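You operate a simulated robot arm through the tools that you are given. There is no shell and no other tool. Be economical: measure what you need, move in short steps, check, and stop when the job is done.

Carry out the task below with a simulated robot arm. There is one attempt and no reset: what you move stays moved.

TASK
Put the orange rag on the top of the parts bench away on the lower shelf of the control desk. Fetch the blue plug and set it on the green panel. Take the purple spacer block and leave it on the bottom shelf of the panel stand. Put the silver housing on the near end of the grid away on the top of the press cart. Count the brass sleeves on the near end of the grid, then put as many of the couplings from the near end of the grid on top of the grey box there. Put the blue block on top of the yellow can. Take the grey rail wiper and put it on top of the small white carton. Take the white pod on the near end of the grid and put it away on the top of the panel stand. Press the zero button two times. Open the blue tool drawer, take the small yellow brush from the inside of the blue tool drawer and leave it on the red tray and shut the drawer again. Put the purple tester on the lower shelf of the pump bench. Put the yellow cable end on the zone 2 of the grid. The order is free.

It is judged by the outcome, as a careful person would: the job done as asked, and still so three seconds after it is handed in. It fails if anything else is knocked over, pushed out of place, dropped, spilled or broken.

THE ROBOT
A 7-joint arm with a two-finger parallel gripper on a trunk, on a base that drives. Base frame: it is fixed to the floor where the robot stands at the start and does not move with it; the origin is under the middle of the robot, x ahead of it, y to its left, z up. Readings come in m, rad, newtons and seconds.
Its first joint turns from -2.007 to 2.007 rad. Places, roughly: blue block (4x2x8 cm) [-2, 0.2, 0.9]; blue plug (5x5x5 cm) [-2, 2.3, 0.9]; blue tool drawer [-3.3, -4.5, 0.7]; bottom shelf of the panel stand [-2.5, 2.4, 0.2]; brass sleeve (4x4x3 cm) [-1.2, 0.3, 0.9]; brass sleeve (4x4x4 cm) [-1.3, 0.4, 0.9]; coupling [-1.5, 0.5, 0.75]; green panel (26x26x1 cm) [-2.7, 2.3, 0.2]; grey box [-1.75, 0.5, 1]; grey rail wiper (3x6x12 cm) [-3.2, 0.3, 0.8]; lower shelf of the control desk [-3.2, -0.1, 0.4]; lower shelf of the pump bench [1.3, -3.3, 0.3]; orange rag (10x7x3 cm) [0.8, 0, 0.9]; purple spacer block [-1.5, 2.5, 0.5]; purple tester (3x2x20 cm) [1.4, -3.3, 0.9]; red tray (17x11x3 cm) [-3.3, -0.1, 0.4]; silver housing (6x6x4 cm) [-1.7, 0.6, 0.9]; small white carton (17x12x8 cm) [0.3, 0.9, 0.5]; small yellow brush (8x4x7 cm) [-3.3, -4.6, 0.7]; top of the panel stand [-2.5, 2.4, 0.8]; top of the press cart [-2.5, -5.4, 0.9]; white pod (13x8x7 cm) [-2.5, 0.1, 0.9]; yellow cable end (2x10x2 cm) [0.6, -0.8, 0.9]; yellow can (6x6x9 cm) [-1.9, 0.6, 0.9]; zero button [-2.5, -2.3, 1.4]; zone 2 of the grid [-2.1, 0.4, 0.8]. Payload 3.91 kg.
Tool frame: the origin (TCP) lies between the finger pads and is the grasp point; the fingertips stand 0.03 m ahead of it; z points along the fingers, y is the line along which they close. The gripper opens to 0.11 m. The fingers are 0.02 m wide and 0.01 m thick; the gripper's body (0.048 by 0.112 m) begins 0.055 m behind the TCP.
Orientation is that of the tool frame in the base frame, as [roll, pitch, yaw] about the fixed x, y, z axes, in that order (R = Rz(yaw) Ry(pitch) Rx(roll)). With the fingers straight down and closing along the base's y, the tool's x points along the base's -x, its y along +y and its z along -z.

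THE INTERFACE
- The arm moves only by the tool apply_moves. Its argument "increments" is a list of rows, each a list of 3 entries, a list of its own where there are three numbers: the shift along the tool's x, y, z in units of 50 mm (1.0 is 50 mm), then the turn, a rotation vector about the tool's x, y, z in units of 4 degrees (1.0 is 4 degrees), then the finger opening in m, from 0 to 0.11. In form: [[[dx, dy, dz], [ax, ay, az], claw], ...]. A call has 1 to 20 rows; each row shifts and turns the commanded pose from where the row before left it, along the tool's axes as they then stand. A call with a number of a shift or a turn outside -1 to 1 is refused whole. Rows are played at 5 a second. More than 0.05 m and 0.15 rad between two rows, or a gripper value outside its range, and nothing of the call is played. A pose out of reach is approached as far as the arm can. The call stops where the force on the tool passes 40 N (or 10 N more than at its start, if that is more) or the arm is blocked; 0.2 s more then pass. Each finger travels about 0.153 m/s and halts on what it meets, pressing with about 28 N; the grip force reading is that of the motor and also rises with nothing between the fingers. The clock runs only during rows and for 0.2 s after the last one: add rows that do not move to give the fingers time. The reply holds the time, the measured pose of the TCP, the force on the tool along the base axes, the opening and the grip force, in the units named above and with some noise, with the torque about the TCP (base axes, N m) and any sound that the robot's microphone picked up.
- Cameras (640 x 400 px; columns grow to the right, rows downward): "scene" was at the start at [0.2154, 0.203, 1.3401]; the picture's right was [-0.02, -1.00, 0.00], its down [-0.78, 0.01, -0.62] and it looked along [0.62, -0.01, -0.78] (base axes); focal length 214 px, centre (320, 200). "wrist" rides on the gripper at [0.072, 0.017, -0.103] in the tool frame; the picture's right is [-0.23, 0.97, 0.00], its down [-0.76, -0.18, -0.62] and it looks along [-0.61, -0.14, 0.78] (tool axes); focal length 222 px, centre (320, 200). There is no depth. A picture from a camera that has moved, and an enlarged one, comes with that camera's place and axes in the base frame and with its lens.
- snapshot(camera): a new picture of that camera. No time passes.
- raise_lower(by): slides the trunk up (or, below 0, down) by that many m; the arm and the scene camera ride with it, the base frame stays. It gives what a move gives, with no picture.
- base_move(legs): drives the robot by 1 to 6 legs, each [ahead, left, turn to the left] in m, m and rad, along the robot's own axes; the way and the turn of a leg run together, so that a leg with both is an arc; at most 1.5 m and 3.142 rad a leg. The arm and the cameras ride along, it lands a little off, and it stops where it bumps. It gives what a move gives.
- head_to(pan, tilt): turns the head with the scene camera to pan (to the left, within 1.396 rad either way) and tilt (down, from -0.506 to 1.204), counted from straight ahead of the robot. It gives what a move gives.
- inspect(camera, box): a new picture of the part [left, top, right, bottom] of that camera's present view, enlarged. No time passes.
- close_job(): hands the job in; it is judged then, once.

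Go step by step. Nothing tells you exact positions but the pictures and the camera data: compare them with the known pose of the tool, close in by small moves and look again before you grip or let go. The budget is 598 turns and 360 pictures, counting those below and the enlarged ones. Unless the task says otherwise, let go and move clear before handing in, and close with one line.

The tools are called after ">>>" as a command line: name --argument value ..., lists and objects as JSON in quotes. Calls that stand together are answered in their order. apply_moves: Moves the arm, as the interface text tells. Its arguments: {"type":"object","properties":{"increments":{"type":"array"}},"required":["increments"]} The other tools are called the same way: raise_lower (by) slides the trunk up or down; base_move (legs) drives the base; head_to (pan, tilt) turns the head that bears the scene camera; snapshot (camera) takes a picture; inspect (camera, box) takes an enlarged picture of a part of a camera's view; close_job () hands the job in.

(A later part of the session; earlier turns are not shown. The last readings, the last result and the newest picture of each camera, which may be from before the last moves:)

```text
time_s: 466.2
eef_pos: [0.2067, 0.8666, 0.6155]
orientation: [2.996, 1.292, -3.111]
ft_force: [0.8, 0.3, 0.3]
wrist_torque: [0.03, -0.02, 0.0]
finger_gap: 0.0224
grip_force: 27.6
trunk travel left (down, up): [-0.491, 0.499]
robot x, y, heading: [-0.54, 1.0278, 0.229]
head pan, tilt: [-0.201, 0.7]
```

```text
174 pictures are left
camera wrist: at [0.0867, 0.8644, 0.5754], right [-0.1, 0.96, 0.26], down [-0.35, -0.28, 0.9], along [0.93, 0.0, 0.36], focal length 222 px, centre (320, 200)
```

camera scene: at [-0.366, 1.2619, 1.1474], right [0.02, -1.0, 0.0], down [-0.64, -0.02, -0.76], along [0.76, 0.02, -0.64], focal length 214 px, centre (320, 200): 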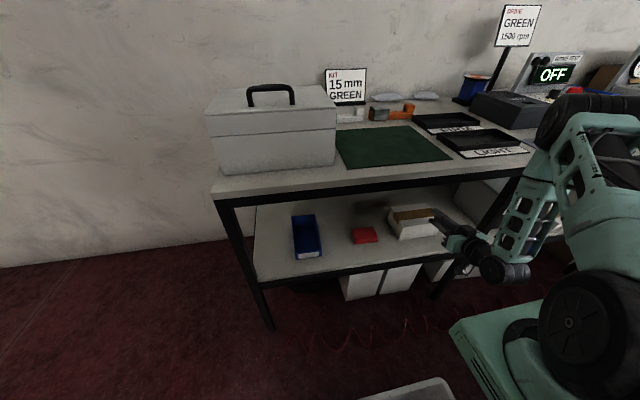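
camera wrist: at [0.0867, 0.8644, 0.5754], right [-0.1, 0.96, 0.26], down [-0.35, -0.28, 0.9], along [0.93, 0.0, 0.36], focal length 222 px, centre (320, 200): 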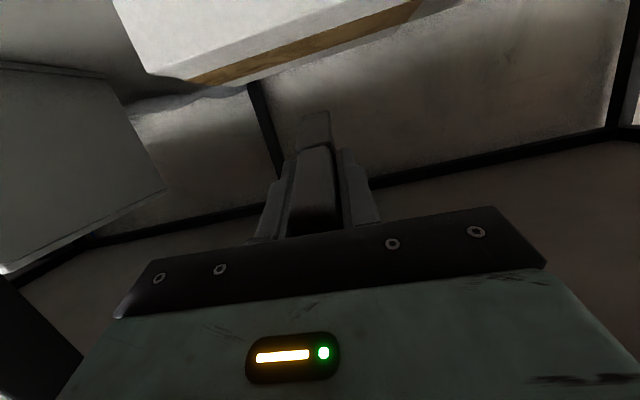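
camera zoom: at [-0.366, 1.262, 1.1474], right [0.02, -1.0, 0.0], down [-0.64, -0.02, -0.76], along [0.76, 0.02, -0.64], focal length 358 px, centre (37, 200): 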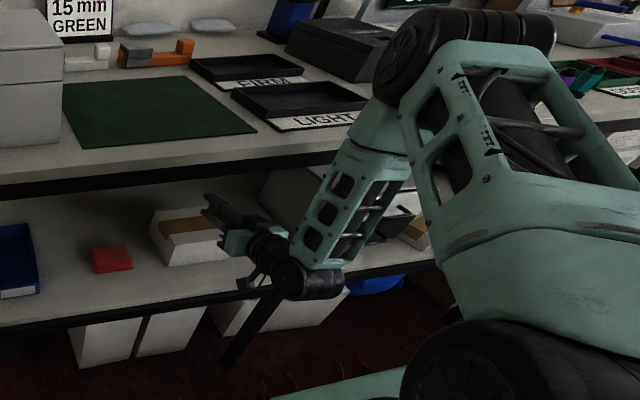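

>>> apply_moves --increments '[[[-0.25, 0, 0.93], [0, 0, 0], 0.0], [[0, 0, 0], [0, 0, 0], 0.0]]'

>>> inspect --camera "scene" --box '[400, 180, 540, 290]'

>>> snapshot --camera "wrist"

```text
time_s: 466.8
eef_pos: [0.2568, 0.8744, 0.6144]
orientation: [2.996, 1.29, -3.111]
ft_force: [-0.2, -0.1, 0.9]
wrist_torque: [0.0, -0.01, 0.03]
finger_gap: 0.0223
grip_force: 28.2
trunk travel left (down, up): [-0.491, 0.499]
robot x, y, heading: [-0.5427, 1.0262, 0.224]
head pan, tilt: [-0.201, 0.7]
```

```text
3.64 times, centred on (470, 235) of scene
camera zoom: at [-0.366, 1.2619, 1.1474], right [0.02, -1.0, 0.0], down [-0.64, -0.02, -0.76], along [0.76, 0.02, -0.64], focal length 780 px, centre (-226, 73)
```

zoom: 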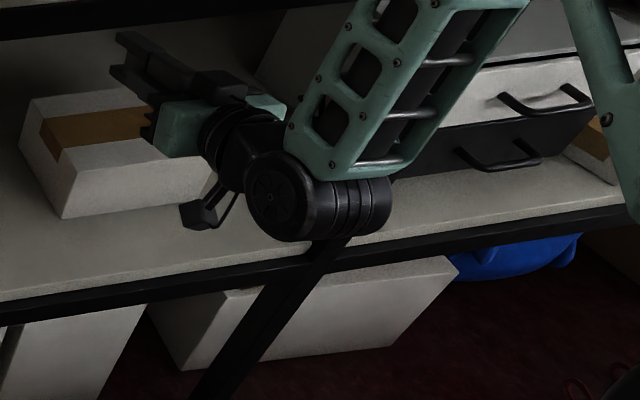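

```text
172 pictures are left
camera wrist: at [0.1358, 0.8733, 0.5736], right [-0.1, 0.96, 0.26], down [-0.35, -0.28, 0.9], along [0.93, 0.0, 0.36], focal length 222 px, centre (320, 200)
```

wrist: 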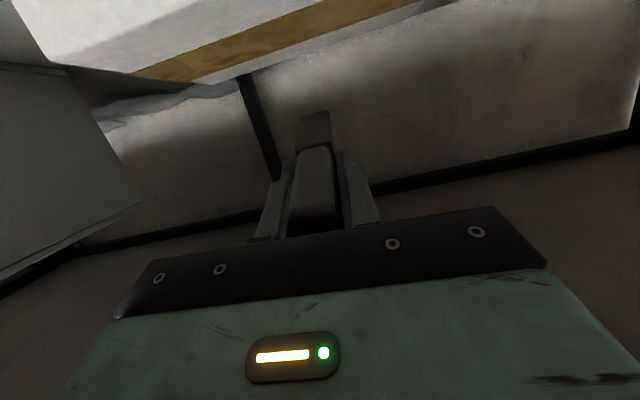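

>>> apply_moves --increments '[[[0.29, 0.15, 0.08], [0, 0, 0], 0.0], [[0.1, 0, 0.027], [0, 0, 0], 0.0], [[0.1, 0, 0.027], [0, 0, 0], 0.0], [[0, 0, 0], [0, 0, 0], 0.0]]'

>>> inspect --camera "scene" --box '[400, 180, 540, 290]'

```text
time_s: 467.8
eef_pos: [0.254, 0.8829, 0.589]
orientation: [2.996, 1.292, -3.108]
ft_force: [-0.2, 0.0, -1.0]
wrist_torque: [0.0, 0.02, -0.03]
finger_gap: 0.0225
grip_force: 27.8
trunk travel left (down, up): [-0.491, 0.499]
robot x, y, heading: [-0.54, 1.0295, 0.226]
head pan, tilt: [-0.201, 0.7]
```

```text
3.64 times, centred on (470, 235) of scene
camera zoom: at [-0.3659, 1.262, 1.1474], right [0.02, -1.0, 0.0], down [-0.64, -0.02, -0.76], along [0.76, 0.02, -0.64], focal length 780 px, centre (-226, 73)
```

zoom: 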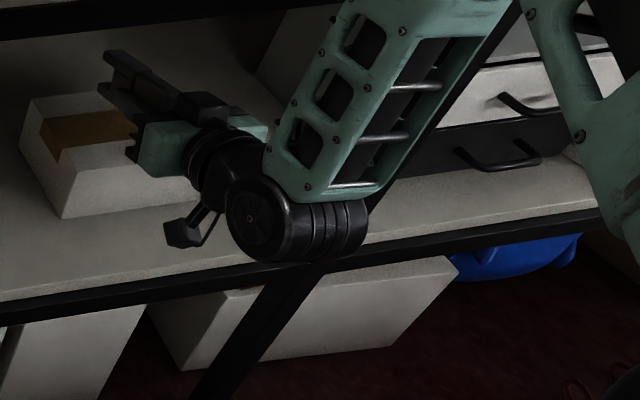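

>>> apply_moves --increments '[[[0.08, 0, 0.02], [0, 0, 0], 0.0], [[0.08, 0, 0.02], [0, 0, 0], 0.0], [[0.08, 0, 0.02], [0, 0, 0], 0.0], [[0, 0, 0], [0, 0, 0], 0.0]]'

```text
time_s: 468.8
eef_pos: [0.2532, 0.8817, 0.5782]
orientation: [2.996, 1.291, -3.107]
ft_force: [0.8, -0.8, -0.6]
wrist_torque: [0.0, 0.0, 0.01]
finger_gap: 0.0225
grip_force: 28.9
trunk travel left (down, up): [-0.491, 0.499]
robot x, y, heading: [-0.5428, 1.0318, 0.228]
head pan, tilt: [-0.201, 0.7]
```

>>> apply_moves --increments '[[[0.08, 0, 0.02], [0, 0, 0], 0.0], [[0.08, 0, 0.02], [0, 0, 0], 0.0], [[0.08, 0, 0.02], [0, 0, 0], 0.0], [[0, 0, 0], [0, 0, 0], 0.0]]'

>>> inspect --camera "scene" --box '[400, 180, 540, 290]'

>>> snapshot --camera "wrist"

```text
time_s: 469.8
eef_pos: [0.2549, 0.881, 0.5658]
orientation: [2.999, 1.295, -3.107]
ft_force: [-1.3, -1.5, 14.2]
wrist_torque: [-0.01, -1.07, -0.03]
finger_gap: 0.0227
grip_force: 27.9
trunk travel left (down, up): [-0.491, 0.499]
robot x, y, heading: [-0.5446, 1.0297, 0.226]
head pan, tilt: [-0.201, 0.7]
```

```text
3.64 times, centred on (470, 235) of scene
camera zoom: at [-0.3666, 1.262, 1.1476], right [0.02, -1.0, 0.0], down [-0.64, -0.02, -0.77], along [0.77, 0.02, -0.64], focal length 780 px, centre (-226, 73)
```

zoom: 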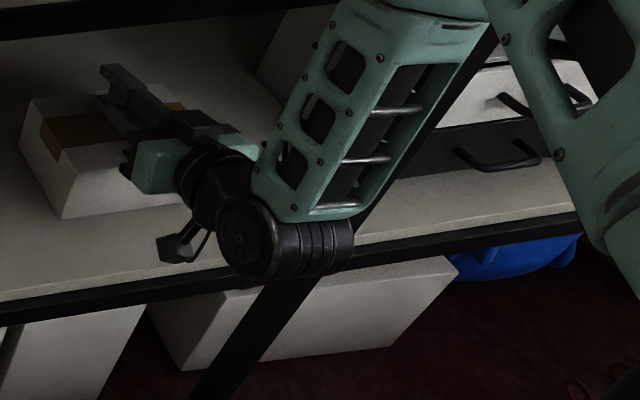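

```text
169 pictures are left
camera wrist: at [0.1337, 0.8802, 0.5248], right [-0.1, 0.96, 0.26], down [-0.35, -0.28, 0.89], along [0.93, 0.0, 0.37], focal length 222 px, centre (320, 200)
```

wrist: 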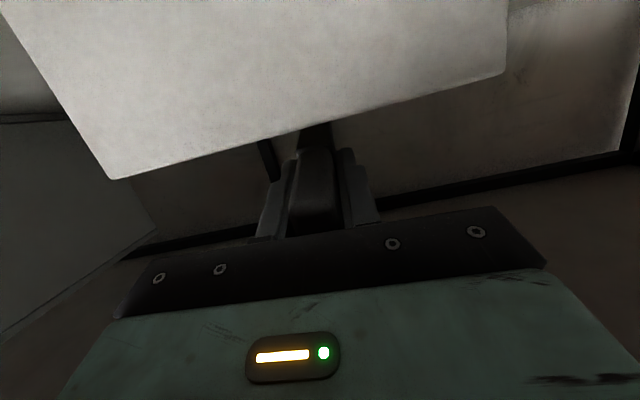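

The far end of the wiper rests on the carton, contact well centred. I open the fingers and let it settle, then check.

>>> apply_moves --increments '[[[0, 0, 0], [0, 0, 0], 0.03], [[0, 0, 0], [0, 0, 0], 0.045], [[0, 0, 0], [0, 0, 0], 0.06], [[0, 0, 0], [0, 0, 0], 0.06]]'

>>> snapshot --camera "wrist"

>>> inspect --camera "scene" --box '[400, 180, 540, 290]'

```text
time_s: 470.8
eef_pos: [0.2534, 0.8815, 0.5633]
orientation: [2.996, 1.291, -3.109]
ft_force: [-0.2, 0.3, -0.4]
wrist_torque: [0.01, 0.02, 0.02]
finger_gap: 0.06
grip_force: 0.1
trunk travel left (down, up): [-0.491, 0.499]
robot x, y, heading: [-0.542, 1.0319, 0.22]
head pan, tilt: [-0.201, 0.7]
```

```text
168 pictures are left
camera wrist: at [0.1331, 0.8803, 0.5237], right [-0.1, 0.96, 0.26], down [-0.35, -0.28, 0.9], along [0.93, 0.0, 0.36], focal length 222 px, centre (320, 200)
```

wrist: 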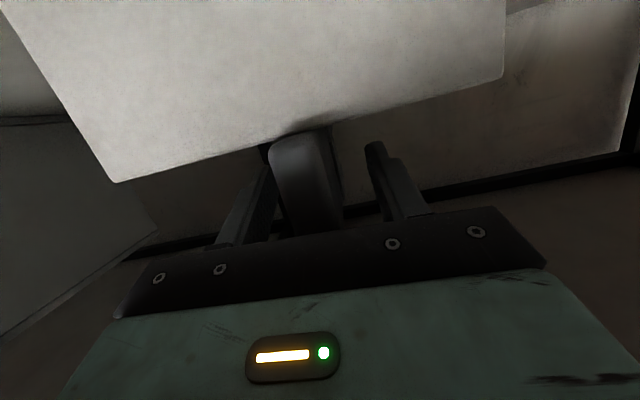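

```text
3.64 times, centred on (470, 235) of scene
camera zoom: at [-0.3659, 1.262, 1.1474], right [0.02, -1.0, 0.0], down [-0.64, -0.02, -0.76], along [0.76, 0.02, -0.64], focal length 780 px, centre (-226, 73)
```

zoom: 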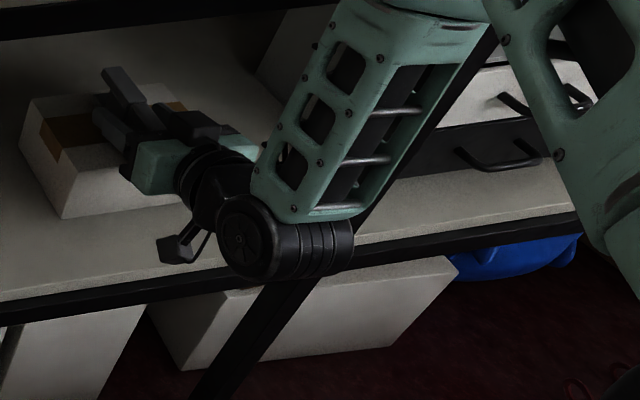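

It leans slightly against one finger. I open fully to let it settle on its own.

>>> apply_moves --increments '[[[0, 0, 0], [0, 0, 0], 0.08], [[0, 0, 0], [0, 0, 0], 0.1], [[0, 0, 0], [0, 0, 0], 0.11], [[0, 0, 0], [0, 0, 0], 0.11]]'

>>> snapshot --camera "wrist"

>>> inspect --camera "scene" --box '[400, 180, 500, 250]'

```text
time_s: 471.8
eef_pos: [0.2529, 0.8808, 0.564]
orientation: [2.996, 1.292, -3.109]
ft_force: [-0.2, 0.5, 0.7]
wrist_torque: [0.0, -0.03, 0.0]
finger_gap: 0.11
grip_force: 0.1
trunk travel left (down, up): [-0.491, 0.499]
robot x, y, heading: [-0.5416, 1.0255, 0.224]
head pan, tilt: [-0.201, 0.7]
```

```text
166 pictures are left
camera wrist: at [0.1331, 0.8803, 0.5238], right [-0.1, 0.96, 0.26], down [-0.35, -0.28, 0.9], along [0.93, 0.0, 0.36], focal length 222 px, centre (320, 200)
```

wrist: 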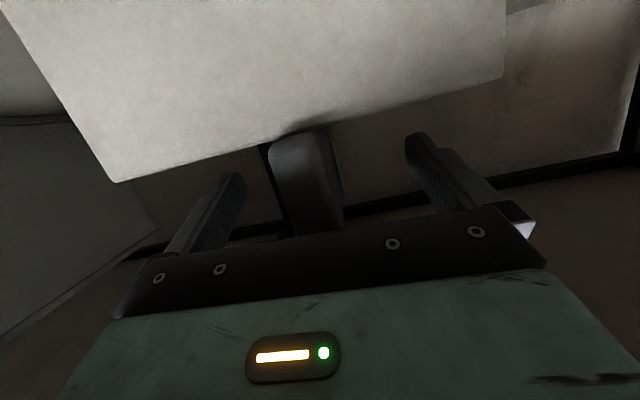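

```text
5.71 times, centred on (450, 215) of scene
camera zoom: at [-0.366, 1.262, 1.1474], right [0.02, -1.0, 0.0], down [-0.64, -0.02, -0.76], along [0.76, 0.02, -0.64], focal length 1226 px, centre (-423, 114)
```

zoom: 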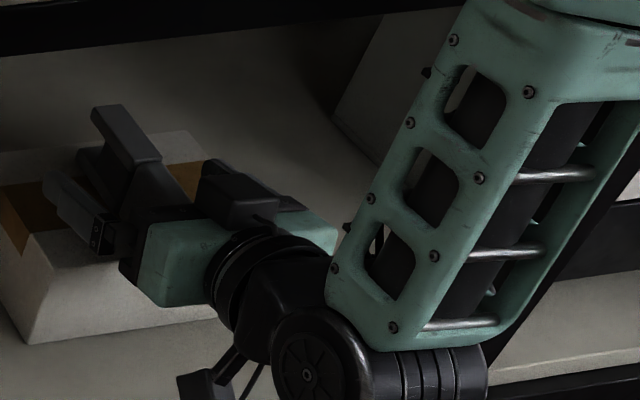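

It stands by itself. I retreat straight back in steps and then the base.

>>> apply_moves --increments '[[[0.13, 0, -0.48], [0, 0, 0], 0.11], [[0.26, 0, -0.95], [0, 0, 0], 0.11], [[0.26, 0, -0.95], [0, 0, 0], 0.11], [[0, 0, 0], [0, 0, 0], 0.11]]'

>>> snapshot --camera "wrist"

>>> inspect --camera "scene" --box '[360, 160, 520, 280]'

```text
time_s: 472.8
eef_pos: [0.1336, 0.8614, 0.5647]
orientation: [2.999, 1.291, -3.106]
ft_force: [0.1, -1.5, 0.2]
wrist_torque: [0.02, 0.02, 0.0]
finger_gap: 0.1099
grip_force: 0.1
trunk travel left (down, up): [-0.491, 0.499]
robot x, y, heading: [-0.544, 1.0288, 0.227]
head pan, tilt: [-0.201, 0.7]
```

```text
164 pictures are left
camera wrist: at [0.0127, 0.8606, 0.524], right [-0.1, 0.96, 0.26], down [-0.35, -0.28, 0.9], along [0.93, 0.0, 0.36], focal length 222 px, centre (320, 200)
```

wrist: 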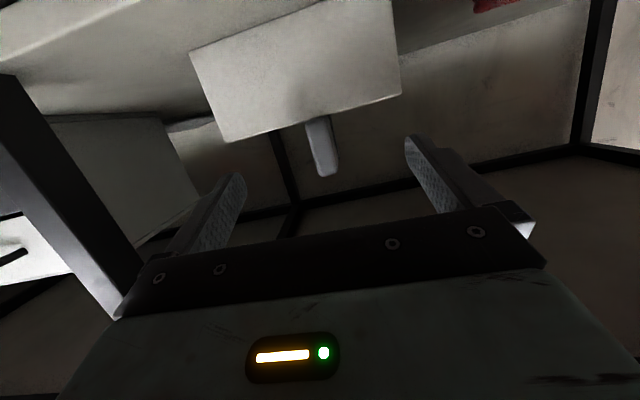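

```text
3.33 times, centred on (440, 220) of scene
camera zoom: at [-0.366, 1.262, 1.1474], right [0.02, -1.0, 0.0], down [-0.64, -0.02, -0.76], along [0.76, 0.02, -0.64], focal length 715 px, centre (-80, 133)
```

zoom: 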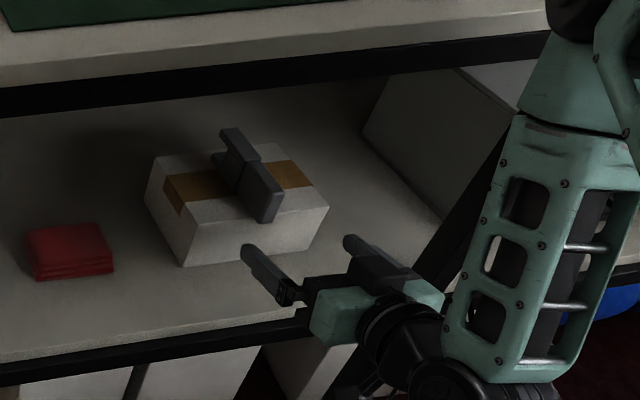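

Wiper rests on the carton. I back out, raise, and restore the tool to pointing down.

>>> base_move --legs '[[-0.12, 0, 0]]'

>>> raise_lower --by 0.4

>>> apply_moves --increments '[[[0, 0, 0], [0, 1, 0], 0.06], [[0, 0, 0], [0, 1, 0], 0.06], [[0, 0, 0], [0, 1, 0], 0.06], [[0, 0, 0], [0, 1, 0], 0.06], [[0, 0, 0], [0, 1, 0], 0.06], [[0, 0, 0], [0, 1, 0], 0.06], [[0, 0, 0], [0, 1, 0], 0.06], [[0, 0, 0], [0, 1, 0], 0.06], [[0, 0, 0], [0, 1, 0], 0.06], [[0, 0, 0], [0, 1, 0], 0.06], [[0, 0, 0], [0, 1, 0], 0.06], [[0, 0, 0], [0, 1, 0], 0.06], [[0, 0, 0], [0, 1, 0], 0.06], [[0, 0, 0], [0, 1, 0], 0.06], [[0, 0, 0], [0, 1, 0], 0.06], [[0, 0, 0], [0, 1, 0], 0.06], [[0, 0, 0], [0, 1, 0], 0.06], [[0, 0, 0], [0, 1, 0], 0.06], [[0, 0, 0], [0, 0.6, 0], 0.06], [[0, 0, 0], [0, 0, 0], 0.06]]'

```text
time_s: 474.0
eef_pos: [0.0184, 0.8346, 0.5658]
orientation: [2.997, 1.291, -3.11]
ft_force: [-0.4, 0.2, 0.6]
wrist_torque: [0.03, 0.03, 0.01]
finger_gap: 0.1102
grip_force: 0.1
trunk travel left (down, up): [-0.491, 0.499]
robot x, y, heading: [-0.6569, 1.0033, 0.226]
head pan, tilt: [-0.201, 0.7]
```

```text
time_s: 477.9
eef_pos: [0.0172, 0.8356, 0.9653]
orientation: [2.998, 1.291, -3.108]
ft_force: [0.1, -0.2, -0.3]
wrist_torque: [-0.01, 0.01, -0.02]
finger_gap: 0.1099
grip_force: 0.1
trunk travel left (down, up): [-0.891, 0.099]
robot x, y, heading: [-0.6581, 1.0054, 0.225]
head pan, tilt: [-0.201, 0.7]
```

```text
time_s: 482.1
eef_pos: [0.0169, 0.8344, 0.9644]
orientation: [3.101, -0.005, -2.971]
ft_force: [0.5, -0.2, 0.1]
wrist_torque: [-0.03, 0.04, 0.0]
finger_gap: 0.0599
grip_force: 0.0
trunk travel left (down, up): [-0.891, 0.099]
robot x, y, heading: [-0.6559, 1.0067, 0.223]
head pan, tilt: [-0.201, 0.7]
```

>>> apply_moves --increments '[[[0, 0, -1], [0.58, 0, 0], 0.06], [[1, 0, 0], [0, 0, 0], 0.06], [[1, 0, 0], [0, 0, 0], 0.06], [[1, 0, 0], [0, 0, 0], 0.06], [[0, 0, 0], [0, 0, 0], 0.06]]'

>>> base_move --legs '[[0.17, 0, -0.02], [0, -1.4, 0], [0, -0.4, 0]]'

>>> head_to --pan -0.2 --tilt 0.7

>>> snapshot --camera "scene"

```text
time_s: 483.3
eef_pos: [-0.1312, 0.8079, 1.0146]
orientation: [-3.141, -0.004, -2.969]
ft_force: [0.1, 0.2, -0.5]
wrist_torque: [0.0, 0.01, 0.0]
finger_gap: 0.0602
grip_force: 0.0
trunk travel left (down, up): [-0.891, 0.099]
robot x, y, heading: [-0.6602, 1.0041, 0.219]
head pan, tilt: [-0.201, 0.7]
```

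```text
time_s: 493.3
eef_pos: [0.3953, -0.9094, 1.0137]
orientation: [-3.14, -0.002, -2.988]
ft_force: [0.7, 0.0, 0.3]
wrist_torque: [0.01, 0.01, 0.01]
finger_gap: 0.0601
grip_force: 0.0
trunk travel left (down, up): [-0.891, 0.099]
robot x, y, heading: [-0.13, -0.7074, 0.208]
head pan, tilt: [-0.201, 0.7]
```

```text
time_s: 493.9
eef_pos: [0.3945, -0.9084, 1.0155]
orientation: [-3.14, -0.003, -2.987]
ft_force: [0.5, 0.6, -0.8]
wrist_torque: [0.01, 0.0, 0.01]
finger_gap: 0.0599
grip_force: 0.0
trunk travel left (down, up): [-0.891, 0.099]
robot x, y, heading: [-0.1305, -0.7023, 0.209]
head pan, tilt: [-0.201, 0.7]
```

```text
162 pictures are left
camera scene: at [0.053, -0.4753, 1.5474], right [0.01, -1.0, 0.0], down [-0.64, 0.0, -0.76], along [0.76, 0.0, -0.64], focal length 214 px, centre (320, 200)
```

scene: 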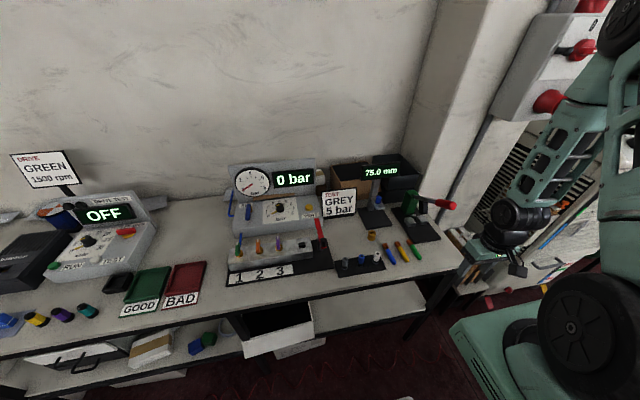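

>>> inspect --camera "scene" --box '[310, 180, 470, 300]'

```text
3.33 times, centred on (390, 240) of scene
camera zoom: at [0.053, -0.4753, 1.5474], right [0.01, -1.0, 0.0], down [-0.64, 0.0, -0.76], along [0.76, 0.0, -0.64], focal length 715 px, centre (87, 67)
```

zoom: 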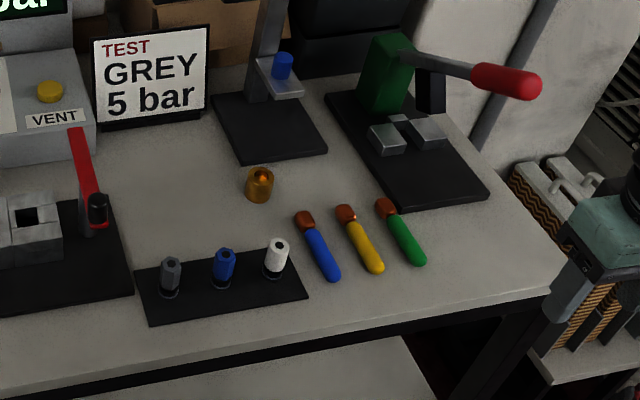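

The yellow cable end lies between blue and green ones, centre ≈ [0.561, -0.796], along my heading. I go above it with a narrow opening.

>>> apply_moves --increments '[[[-0.9, 0.425, 0], [0, 0, 0], 0.04], [[-0.9, 0.425, 0], [0, 0, 0], 0.04], [[-0.9, 0.425, 0], [0, 0, 0], 0.04], [[-0.9, 0.425, 0], [0, 0, 0], 0.04], [[0, 0, 0.6], [0, 0, 0], 0.04], [[0, 0, 0], [0, 0, 0], 0.04]]'

>>> snapshot --camera "wrist"

>>> inspect --camera "scene" --box '[310, 180, 470, 300]'

```text
time_s: 495.3
eef_pos: [0.5629, -0.7958, 0.9838]
orientation: [-3.14, -0.003, -2.989]
ft_force: [0.5, -0.9, -0.7]
wrist_torque: [0.02, 0.02, -0.01]
finger_gap: 0.0399
grip_force: 0.1
trunk travel left (down, up): [-0.891, 0.099]
robot x, y, heading: [-0.1278, -0.7046, 0.204]
head pan, tilt: [-0.201, 0.7]
```

```text
160 pictures are left
camera wrist: at [0.4885, -0.79, 1.0883], right [0.08, 1.0, 0.0], down [0.78, -0.06, 0.62], along [0.62, -0.05, -0.78], focal length 222 px, centre (320, 200)
```

wrist: 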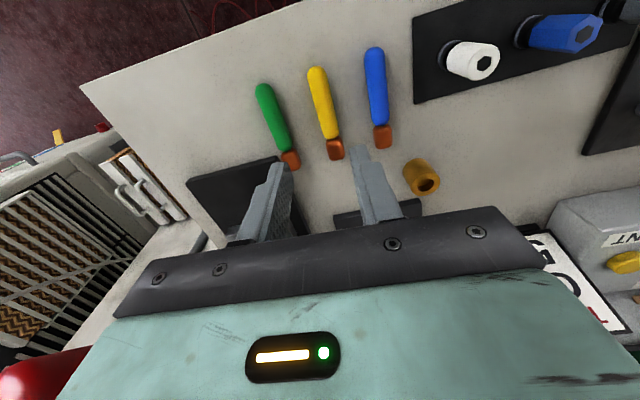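

```text
3.33 times, centred on (390, 240) of scene
camera zoom: at [0.053, -0.4752, 1.5474], right [0.01, -1.0, 0.0], down [-0.64, 0.0, -0.76], along [0.76, 0.0, -0.64], focal length 715 px, centre (87, 67)
```

zoom: 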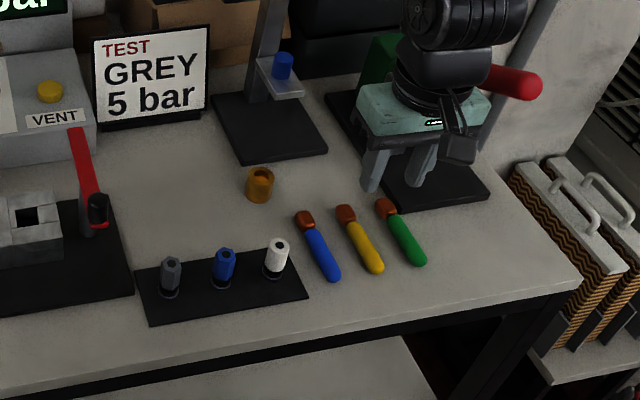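

>>> apply_moves --increments '[[[0.05, 0.13, 0.8], [0, 0, -0.4], 0.04], [[0, 0, 0.6], [0, 0, 0], 0.04], [[0, 0, 0], [0, 0, 0], 0.04]]'

>>> snapshot --camera "wrist"

>>> inspect --camera "scene" --box '[340, 200, 440, 270]'

```text
time_s: 496.1
eef_pos: [0.5589, -0.7898, 0.9156]
orientation: [-3.14, -0.002, -2.961]
ft_force: [1.1, 0.2, 0.4]
wrist_torque: [-0.01, 0.04, 0.01]
finger_gap: 0.04
grip_force: 0.0
trunk travel left (down, up): [-0.891, 0.099]
robot x, y, heading: [-0.1273, -0.6997, 0.203]
head pan, tilt: [-0.201, 0.7]
```

```text
158 pictures are left
camera wrist: at [0.485, -0.7861, 1.0192], right [0.05, 1.0, 0.0], down [0.78, -0.04, 0.62], along [0.62, -0.03, -0.78], focal length 222 px, centre (320, 200)
```

wrist: 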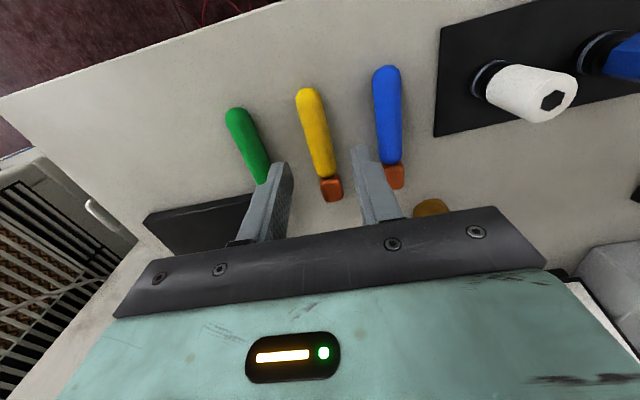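

```text
5.71 times, centred on (390, 235) of scene
camera zoom: at [0.053, -0.4752, 1.5474], right [0.01, -1.0, 0.0], down [-0.64, 0.0, -0.76], along [0.76, 0.0, -0.64], focal length 1226 px, centre (-80, 0)
```

zoom: 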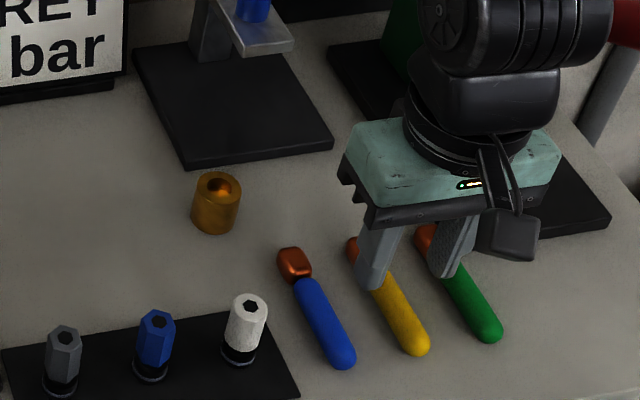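

>>> apply_moves --increments '[[[0, 0, 0.4], [0, 0, 0], 0.04], [[0, 0, 0.2], [0, 0, 0], 0.04], [[0, 0, 0], [0, 0, 0], 0.0], [[0, 0, 0], [0, 0, 0], 0.0], [[0, 0, 0], [0, 0, 0], 0.0]]'

>>> snapshot --camera "wrist"

```text
time_s: 497.3
eef_pos: [0.5573, -0.7915, 0.8848]
orientation: [3.141, -0.003, -2.961]
ft_force: [0.1, 0.0, -0.5]
wrist_torque: [-0.01, -0.01, -0.01]
finger_gap: 0.0169
grip_force: 28.1
trunk travel left (down, up): [-0.891, 0.099]
robot x, y, heading: [-0.1274, -0.7033, 0.206]
head pan, tilt: [-0.201, 0.7]
```

```text
156 pictures are left
camera wrist: at [0.4836, -0.7869, 0.9887], right [0.05, 1.0, 0.0], down [0.78, -0.04, 0.62], along [0.62, -0.03, -0.78], focal length 222 px, centre (320, 200)
```

wrist: 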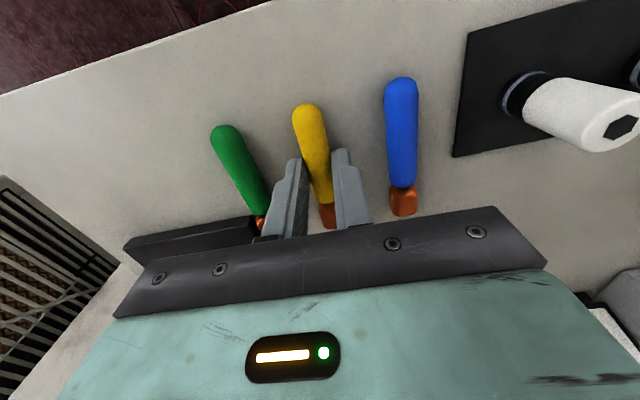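

Gripped. I lift it clear and bring it back, then drive around to the grid's near end.

>>> apply_moves --increments '[[[0, 0, -1], [0, 0, 0], 0.0], [[0, 0, -1], [0, 0, 0], 0.0], [[0, 0, -1], [0, 0, 0], 0.0], [[1, 0, 0], [0, 0, 0], 0.0], [[1, 0, 0], [0, 0, 0], 0.0], [[1, 0, 0], [0, 0, 0], 0.0], [[1, 0, 0], [0, 0, 0], 0.0], [[0, 0, 0], [0, 0, 0], 0.0]]'

>>> base_move --legs '[[-0.02, 0, 0], [0, 1.45, 0], [0, 0.75, 0]]'

>>> snapshot --camera "wrist"

```text
time_s: 499.1
eef_pos: [0.3768, -0.8292, 1.0285]
orientation: [-3.141, -0.006, -2.959]
ft_force: [0.4, 0.3, -0.7]
wrist_torque: [0.01, 0.05, -0.02]
finger_gap: 0.0171
grip_force: 28.0
out of reach, approached as far as the arm can: row 7
trunk travel left (down, up): [-0.891, 0.099]
robot x, y, heading: [-0.1267, -0.7019, 0.208]
head pan, tilt: [-0.201, 0.7]
```

```text
time_s: 510.3
eef_pos: [-0.0995, 1.3042, 1.0302]
orientation: [3.141, -0.008, -2.947]
ft_force: [0.5, -0.5, -0.4]
wrist_torque: [0.0, -0.03, 0.0]
finger_gap: 0.0168
grip_force: 28.3
trunk travel left (down, up): [-0.891, 0.099]
robot x, y, heading: [-0.6042, 1.4189, 0.218]
head pan, tilt: [-0.201, 0.7]
```

```text
155 pictures are left
camera wrist: at [-0.1727, 1.307, 1.1332], right [0.04, 1.0, 0.0], down [0.79, -0.03, 0.62], along [0.62, -0.02, -0.79], focal length 222 px, centre (320, 200)
```

wrist: 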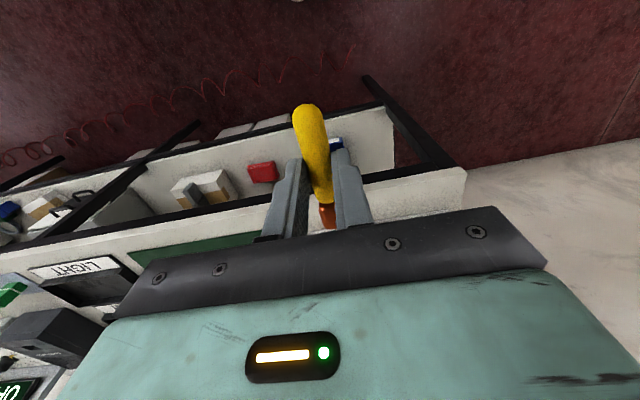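

>>> base_move --legs '[[0, 0, -1.588], [-0.2, 0, 0], [0, -1.45, 0]]'

>>> head_to --pan 0.0 --tilt 0.8

>>> snapshot --camera "scene"

```text
time_s: 522.5
eef_pos: [-2.2125, 0.9011, 1.0291]
orientation: [-3.141, -0.007, 1.683]
ft_force: [0.3, 0.2, -1.3]
wrist_torque: [0.04, -0.02, 0.05]
finger_gap: 0.0169
grip_force: 28.0
trunk travel left (down, up): [-0.891, 0.099]
robot x, y, heading: [-2.0563, 1.3954, -1.435]
head pan, tilt: [-0.201, 0.7]
```

```text
time_s: 523.2
eef_pos: [-2.2115, 0.9, 1.0304]
orientation: [3.142, -0.007, 1.683]
ft_force: [0.1, -0.5, 0.0]
wrist_torque: [0.01, 0.01, -0.02]
finger_gap: 0.0167
grip_force: 27.9
trunk travel left (down, up): [-0.891, 0.099]
robot x, y, heading: [-2.0503, 1.3944, -1.433]
head pan, tilt: [0.0, 0.799]
```

```text
154 pictures are left
camera scene: at [-1.8216, 1.2014, 1.5392], right [-0.99, -0.14, 0.0], down [-0.1, 0.71, -0.7], along [0.09, -0.69, -0.72], focal length 214 px, centre (320, 200)
```

scene: 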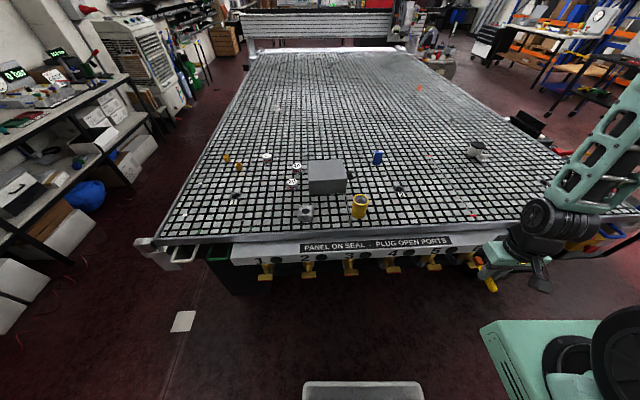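

Good overview of the grid's near end. I zoom to find the zone markers and the parts.

>>> inspect --camera "scene" --box '[200, 130, 360, 230]'

>>> inspect --camera "scene" --box '[340, 130, 500, 230]'

```text
4.00 times, centred on (280, 180) of scene
camera zoom: at [-1.8216, 1.2014, 1.5392], right [-0.99, -0.14, 0.0], down [-0.1, 0.71, -0.7], along [0.09, -0.69, -0.72], focal length 858 px, centre (480, 280)
```

zoom: 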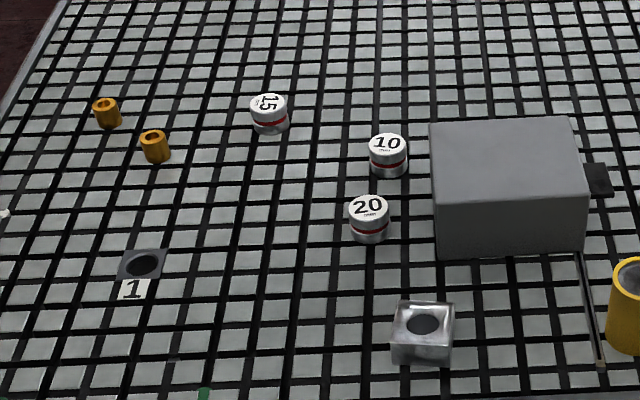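

```text
4.00 times, centred on (420, 180) of scene
camera zoom: at [-1.8216, 1.2014, 1.5392], right [-0.99, -0.14, 0.0], down [-0.1, 0.71, -0.7], along [0.09, -0.69, -0.72], focal length 858 px, centre (-80, 280)
```

zoom: 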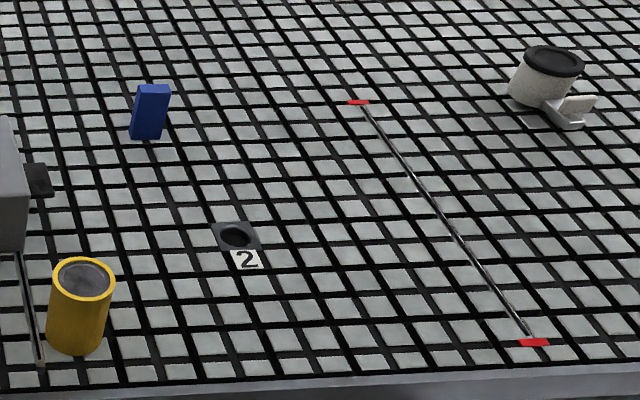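

>>> inspect --camera "scene" --box '[255, 145, 315, 200]'

>>> inspect --camera "scene" --box '[150, 60, 470, 240]'

```text
7.27 times, centred on (285, 172) of scene
camera zoom: at [-1.8216, 1.2014, 1.5392], right [-0.99, -0.14, 0.0], down [-0.1, 0.71, -0.7], along [0.09, -0.69, -0.72], focal length 1560 px, centre (574, 400)
```

zoom: 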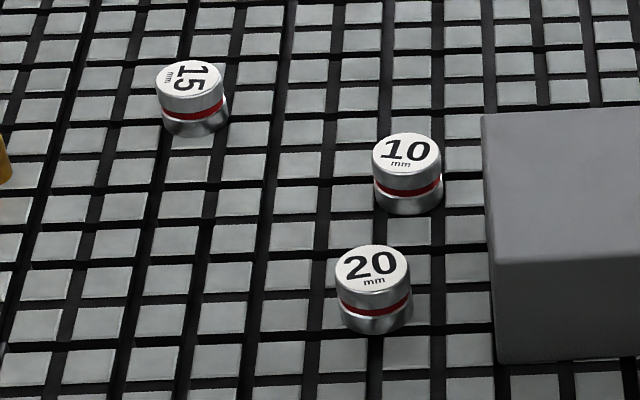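

```text
2.00 times, centred on (310, 150) of scene
camera zoom: at [-1.8216, 1.2014, 1.5392], right [-0.99, -0.14, 0.0], down [-0.1, 0.71, -0.7], along [0.09, -0.69, -0.72], focal length 429 px, centre (340, 300)
```

zoom: 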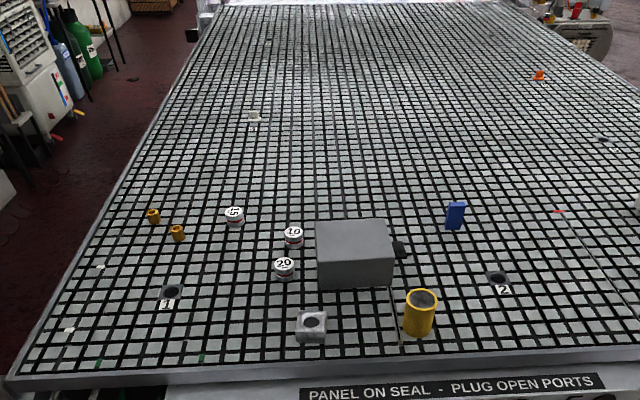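

Two brass sleeves are visible; couplings are the 10/15/20 mm pieces. First the cable end: marker "2" is at about [-2.126, 0.35]; I'll lay it just beside the port. I drive 0.25 m closer.

>>> base_move --legs '[[0.25, 0, 0.06]]'

>>> apply_moves --increments '[[[-1, 0, 0], [0, 0, 0], 0.0], [[-1, 0, 0], [0, 0, 0], 0.0], [[-1, 0, 0], [0, 0, 0], 0.0], [[-1, 0, 0], [0, 0, 0], 0.0], [[-0.9, 0, 0], [0, 0, 0], 0.0], [[0, 0, 0], [0, 0, 0], 0.0]]'

>>> snapshot --camera "wrist"

>>> snapshot --camera "scene"

```text
time_s: 525.1
eef_pos: [-2.1403, 0.645, 1.0292]
orientation: [-3.141, -0.007, 1.745]
ft_force: [0.1, 0.1, -0.9]
wrist_torque: [0.02, 0.01, -0.03]
finger_gap: 0.0173
grip_force: 27.7
trunk travel left (down, up): [-0.891, 0.099]
robot x, y, heading: [-2.0083, 1.1419, -1.372]
head pan, tilt: [0.0, 0.799]
```

```text
time_s: 526.5
eef_pos: [-2.097, 0.3992, 1.0255]
orientation: [-3.141, -0.007, 1.746]
ft_force: [-0.1, 0.1, -0.4]
wrist_torque: [0.0, -0.02, -0.01]
finger_gap: 0.017
grip_force: 27.7
trunk travel left (down, up): [-0.891, 0.099]
robot x, y, heading: [-2.0103, 1.148, -1.372]
head pan, tilt: [0.0, 0.799]
```

```text
149 pictures are left
camera wrist: at [-2.0923, 0.4731, 1.1306], right [1.0, -0.06, 0.0], down [-0.04, -0.79, 0.62], along [-0.04, -0.62, -0.79], focal length 222 px, centre (320, 200)
```

wrist: 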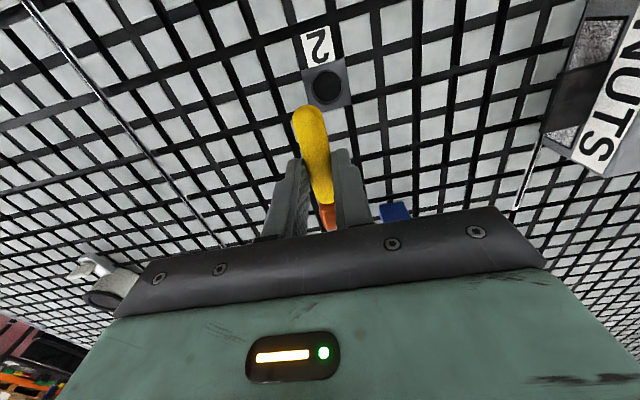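

```text
148 pictures are left
camera scene: at [-1.7678, 0.9675, 1.5391], right [-0.98, -0.2, 0.0], down [-0.14, 0.7, -0.7], along [0.14, -0.68, -0.72], focal length 214 px, centre (320, 200)
```

scene: 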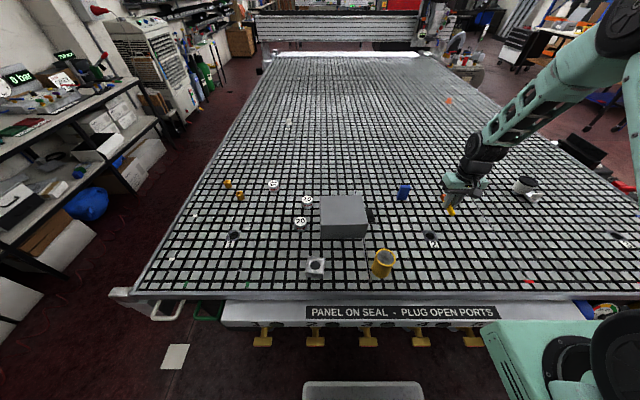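

Marker 2 is at [-2.095, 0.405]. I shift 6 cm west of the port and lower.

>>> apply_moves --increments '[[[0, -0.64, 0], [0, 0, 0], 0.0], [[0, -0.64, 0], [0, 0, 0], 0.0], [[0, 0, 1], [0, 0, 0], 0.0], [[0, 0, 1], [0, 0, 0], 0.0], [[0, 0, 1], [0, 0, 0], 0.0], [[0, 0, 0.6], [0, 0, 0], 0.0], [[0, 0, 0], [0, 0, 0], 0.0]]'

>>> snapshot --camera "wrist"

>>> inspect --camera "scene" --box '[380, 150, 540, 270]'

```text
time_s: 527.7
eef_pos: [-2.1599, 0.3897, 0.8799]
orientation: [3.141, -0.005, 1.745]
ft_force: [1.4, 9.7, 17.9]
wrist_torque: [0.07, 0.02, -0.02]
finger_gap: 0.0171
grip_force: 27.6
trunk travel left (down, up): [-0.891, 0.099]
robot x, y, heading: [-2.0071, 1.1504, -1.369]
head pan, tilt: [0.0, 0.799]
stopped in row 6: the force on the tool passed its limit (the readings are from after the stop); the commanded pose is now the measured one
```

```text
147 pictures are left
camera wrist: at [-2.1565, 0.4648, 0.9841], right [1.0, -0.05, 0.0], down [-0.04, -0.78, 0.62], along [-0.03, -0.62, -0.79], focal length 222 px, centre (320, 200)
```

wrist: 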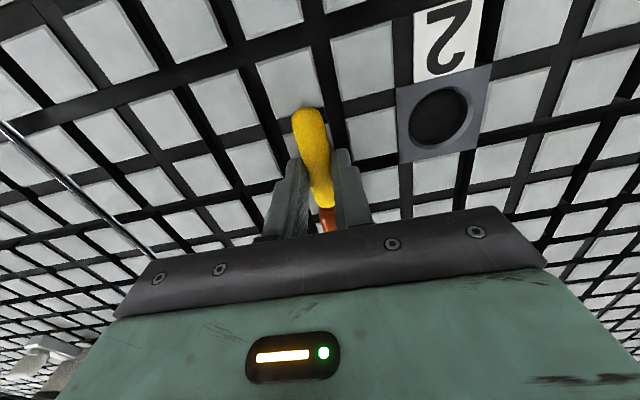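

```text
3.33 times, centred on (460, 210) of scene
camera zoom: at [-1.7676, 0.9691, 1.5397], right [-0.98, -0.2, 0.0], down [-0.14, 0.7, -0.7], along [0.14, -0.68, -0.72], focal length 715 px, centre (-147, 167)
```

zoom: 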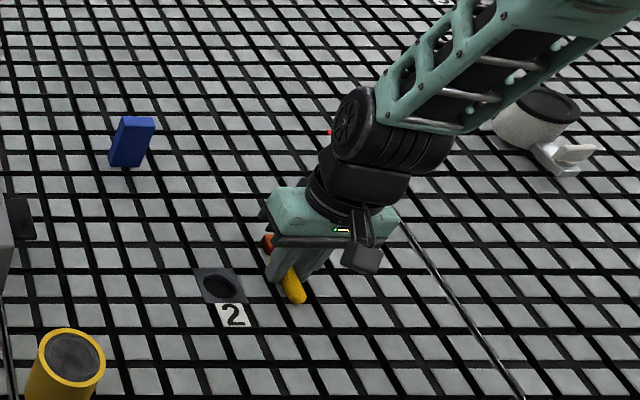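

The grid surface is at about z 0.846 and the cable end rests on it. I release and rise.

>>> apply_moves --increments '[[[0, 0, -0.04], [0, 0, 0], 0.0], [[0, 0, 0], [0, 0, 0], 0.03], [[0, 0, 0], [0, 0, 0], 0.05], [[0, 0, -0.5], [0, 0, 0], 0.05], [[0, 0, -1], [0, 0, 0], 0.05], [[0, 0, -1], [0, 0, 0], 0.05], [[0, 0, 0], [0, 0, 0], 0.05]]'

>>> snapshot --camera "wrist"

```text
time_s: 529.3
eef_pos: [-2.1623, 0.3874, 1.0044]
orientation: [3.14, -0.005, 1.747]
ft_force: [-0.3, -0.1, -0.2]
wrist_torque: [-0.01, 0.01, 0.01]
finger_gap: 0.05
grip_force: 0.1
trunk travel left (down, up): [-0.891, 0.099]
robot x, y, heading: [-2.0118, 1.1438, -1.373]
head pan, tilt: [0.0, 0.799]
```

```text
145 pictures are left
camera wrist: at [-2.1574, 0.4616, 1.1088], right [1.0, -0.05, 0.0], down [-0.04, -0.78, 0.62], along [-0.03, -0.62, -0.79], focal length 222 px, centre (320, 200)
```

wrist: 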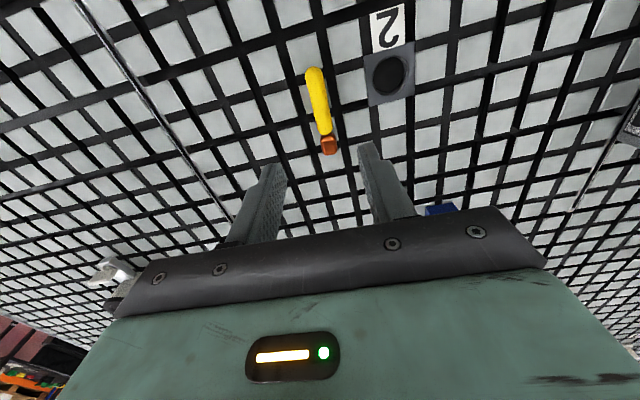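

Cable end is placed beside port 2. Next the blue block at about [-2.0, 0.237]; I lower the trunk for better reach, go a bit closer, and look from above.

>>> apply_moves --increments '[[[0, 0, -1], [0, 0, 0], 0.06], [[0, 0, -1], [0, 0, 0], 0.06], [[0, 0, -1], [0, 0, 0], 0.06], [[0, 0, 0], [0, 0, 0], 0.06]]'

>>> raise_lower --by -0.12

>>> base_move --legs '[[0.06, 0.13, 0]]'

>>> snapshot --camera "wrist"

>>> snapshot --camera "scene"

```text
time_s: 530.3
eef_pos: [-2.1634, 0.384, 1.155]
orientation: [-3.141, -0.005, 1.746]
ft_force: [0.8, -0.2, 0.6]
wrist_torque: [0.01, 0.04, -0.02]
finger_gap: 0.0604
grip_force: 0.0
trunk travel left (down, up): [-0.891, 0.099]
robot x, y, heading: [-2.0094, 1.1458, -1.37]
head pan, tilt: [0.0, 0.799]
```

```text
time_s: 531.8
eef_pos: [-2.1636, 0.3831, 1.0354]
orientation: [-3.141, -0.004, 1.745]
ft_force: [0.4, 0.2, -0.5]
wrist_torque: [0.03, 0.02, 0.01]
finger_gap: 0.0599
grip_force: 0.1
trunk travel left (down, up): [-0.771, 0.219]
robot x, y, heading: [-2.0083, 1.1467, -1.368]
head pan, tilt: [0.0, 0.799]
```

```text
time_s: 533.2
eef_pos: [-2.0247, 0.3513, 1.0361]
orientation: [-3.141, -0.005, 1.743]
ft_force: [1.2, 0.2, -0.2]
wrist_torque: [0.0, -0.02, -0.01]
finger_gap: 0.0601
grip_force: 0.1
trunk travel left (down, up): [-0.771, 0.219]
robot x, y, heading: [-1.8718, 1.1142, -1.375]
head pan, tilt: [0.0, 0.799]
```

```text
144 pictures are left
camera wrist: at [-2.0209, 0.4254, 1.1394], right [1.0, -0.06, 0.0], down [-0.04, -0.78, 0.62], along [-0.04, -0.62, -0.79], focal length 222 px, centre (320, 200)
```

wrist: 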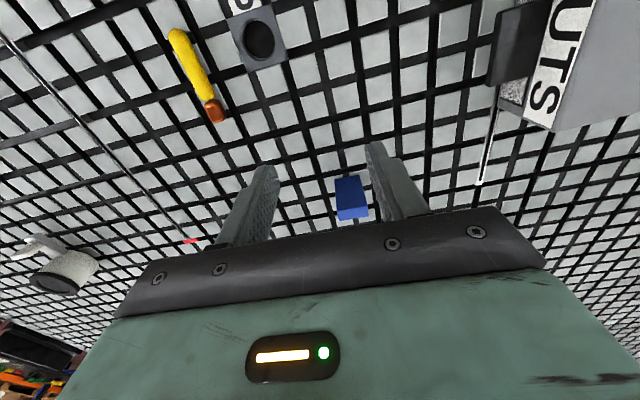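

```text
143 pictures are left
camera scene: at [-1.6299, 0.9337, 1.4192], right [-0.98, -0.2, 0.0], down [-0.14, 0.7, -0.7], along [0.14, -0.68, -0.72], focal length 214 px, centre (320, 200)
```

scene: 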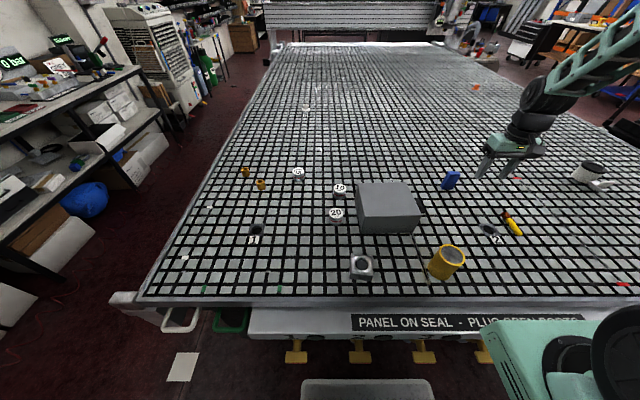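

Block top centre ≈ [-1.991, 0.236], 4 cm side across my closing direction. I move above it and descend partway.

>>> apply_moves --increments '[[[-0.8, 0.09, 0], [0, 0, 0], 0.07], [[-0.8, 0.09, 0], [0, 0, 0], 0.07], [[-0.8, 0.09, 0], [0, 0, 0], 0.07], [[0, 0, 0.8], [0, 0, 0], 0.07], [[0, 0, 0], [0, 0, 0], 0.07]]'

>>> snapshot --camera "wrist"

>>> inspect --camera "scene" --box '[380, 110, 540, 230]'

```text
time_s: 534.4
eef_pos: [-1.9925, 0.2362, 0.9942]
orientation: [3.141, -0.007, 1.742]
ft_force: [0.0, 0.1, 0.3]
wrist_torque: [-0.01, -0.03, -0.01]
finger_gap: 0.07
grip_force: 0.0
trunk travel left (down, up): [-0.771, 0.219]
robot x, y, heading: [-1.8765, 1.111, -1.375]
head pan, tilt: [0.0, 0.799]
```

```text
142 pictures are left
camera wrist: at [-1.9868, 0.3101, 1.0987], right [1.0, -0.06, 0.0], down [-0.04, -0.78, 0.62], along [-0.04, -0.62, -0.79], focal length 222 px, centre (320, 200)
```

wrist: 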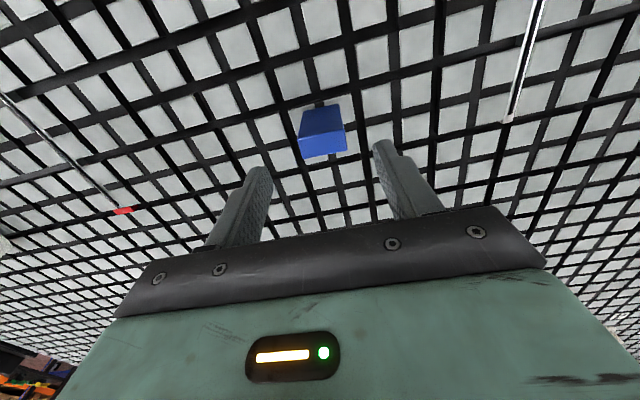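

```text
3.33 times, centred on (460, 170) of scene
camera zoom: at [-1.6298, 0.9337, 1.4191], right [-0.98, -0.2, 0.0], down [-0.14, 0.7, -0.7], along [0.14, -0.68, -0.72], focal length 715 px, centre (-147, 300)
```

zoom: 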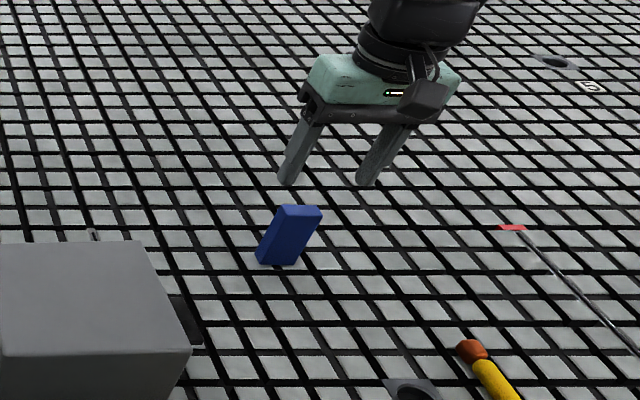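

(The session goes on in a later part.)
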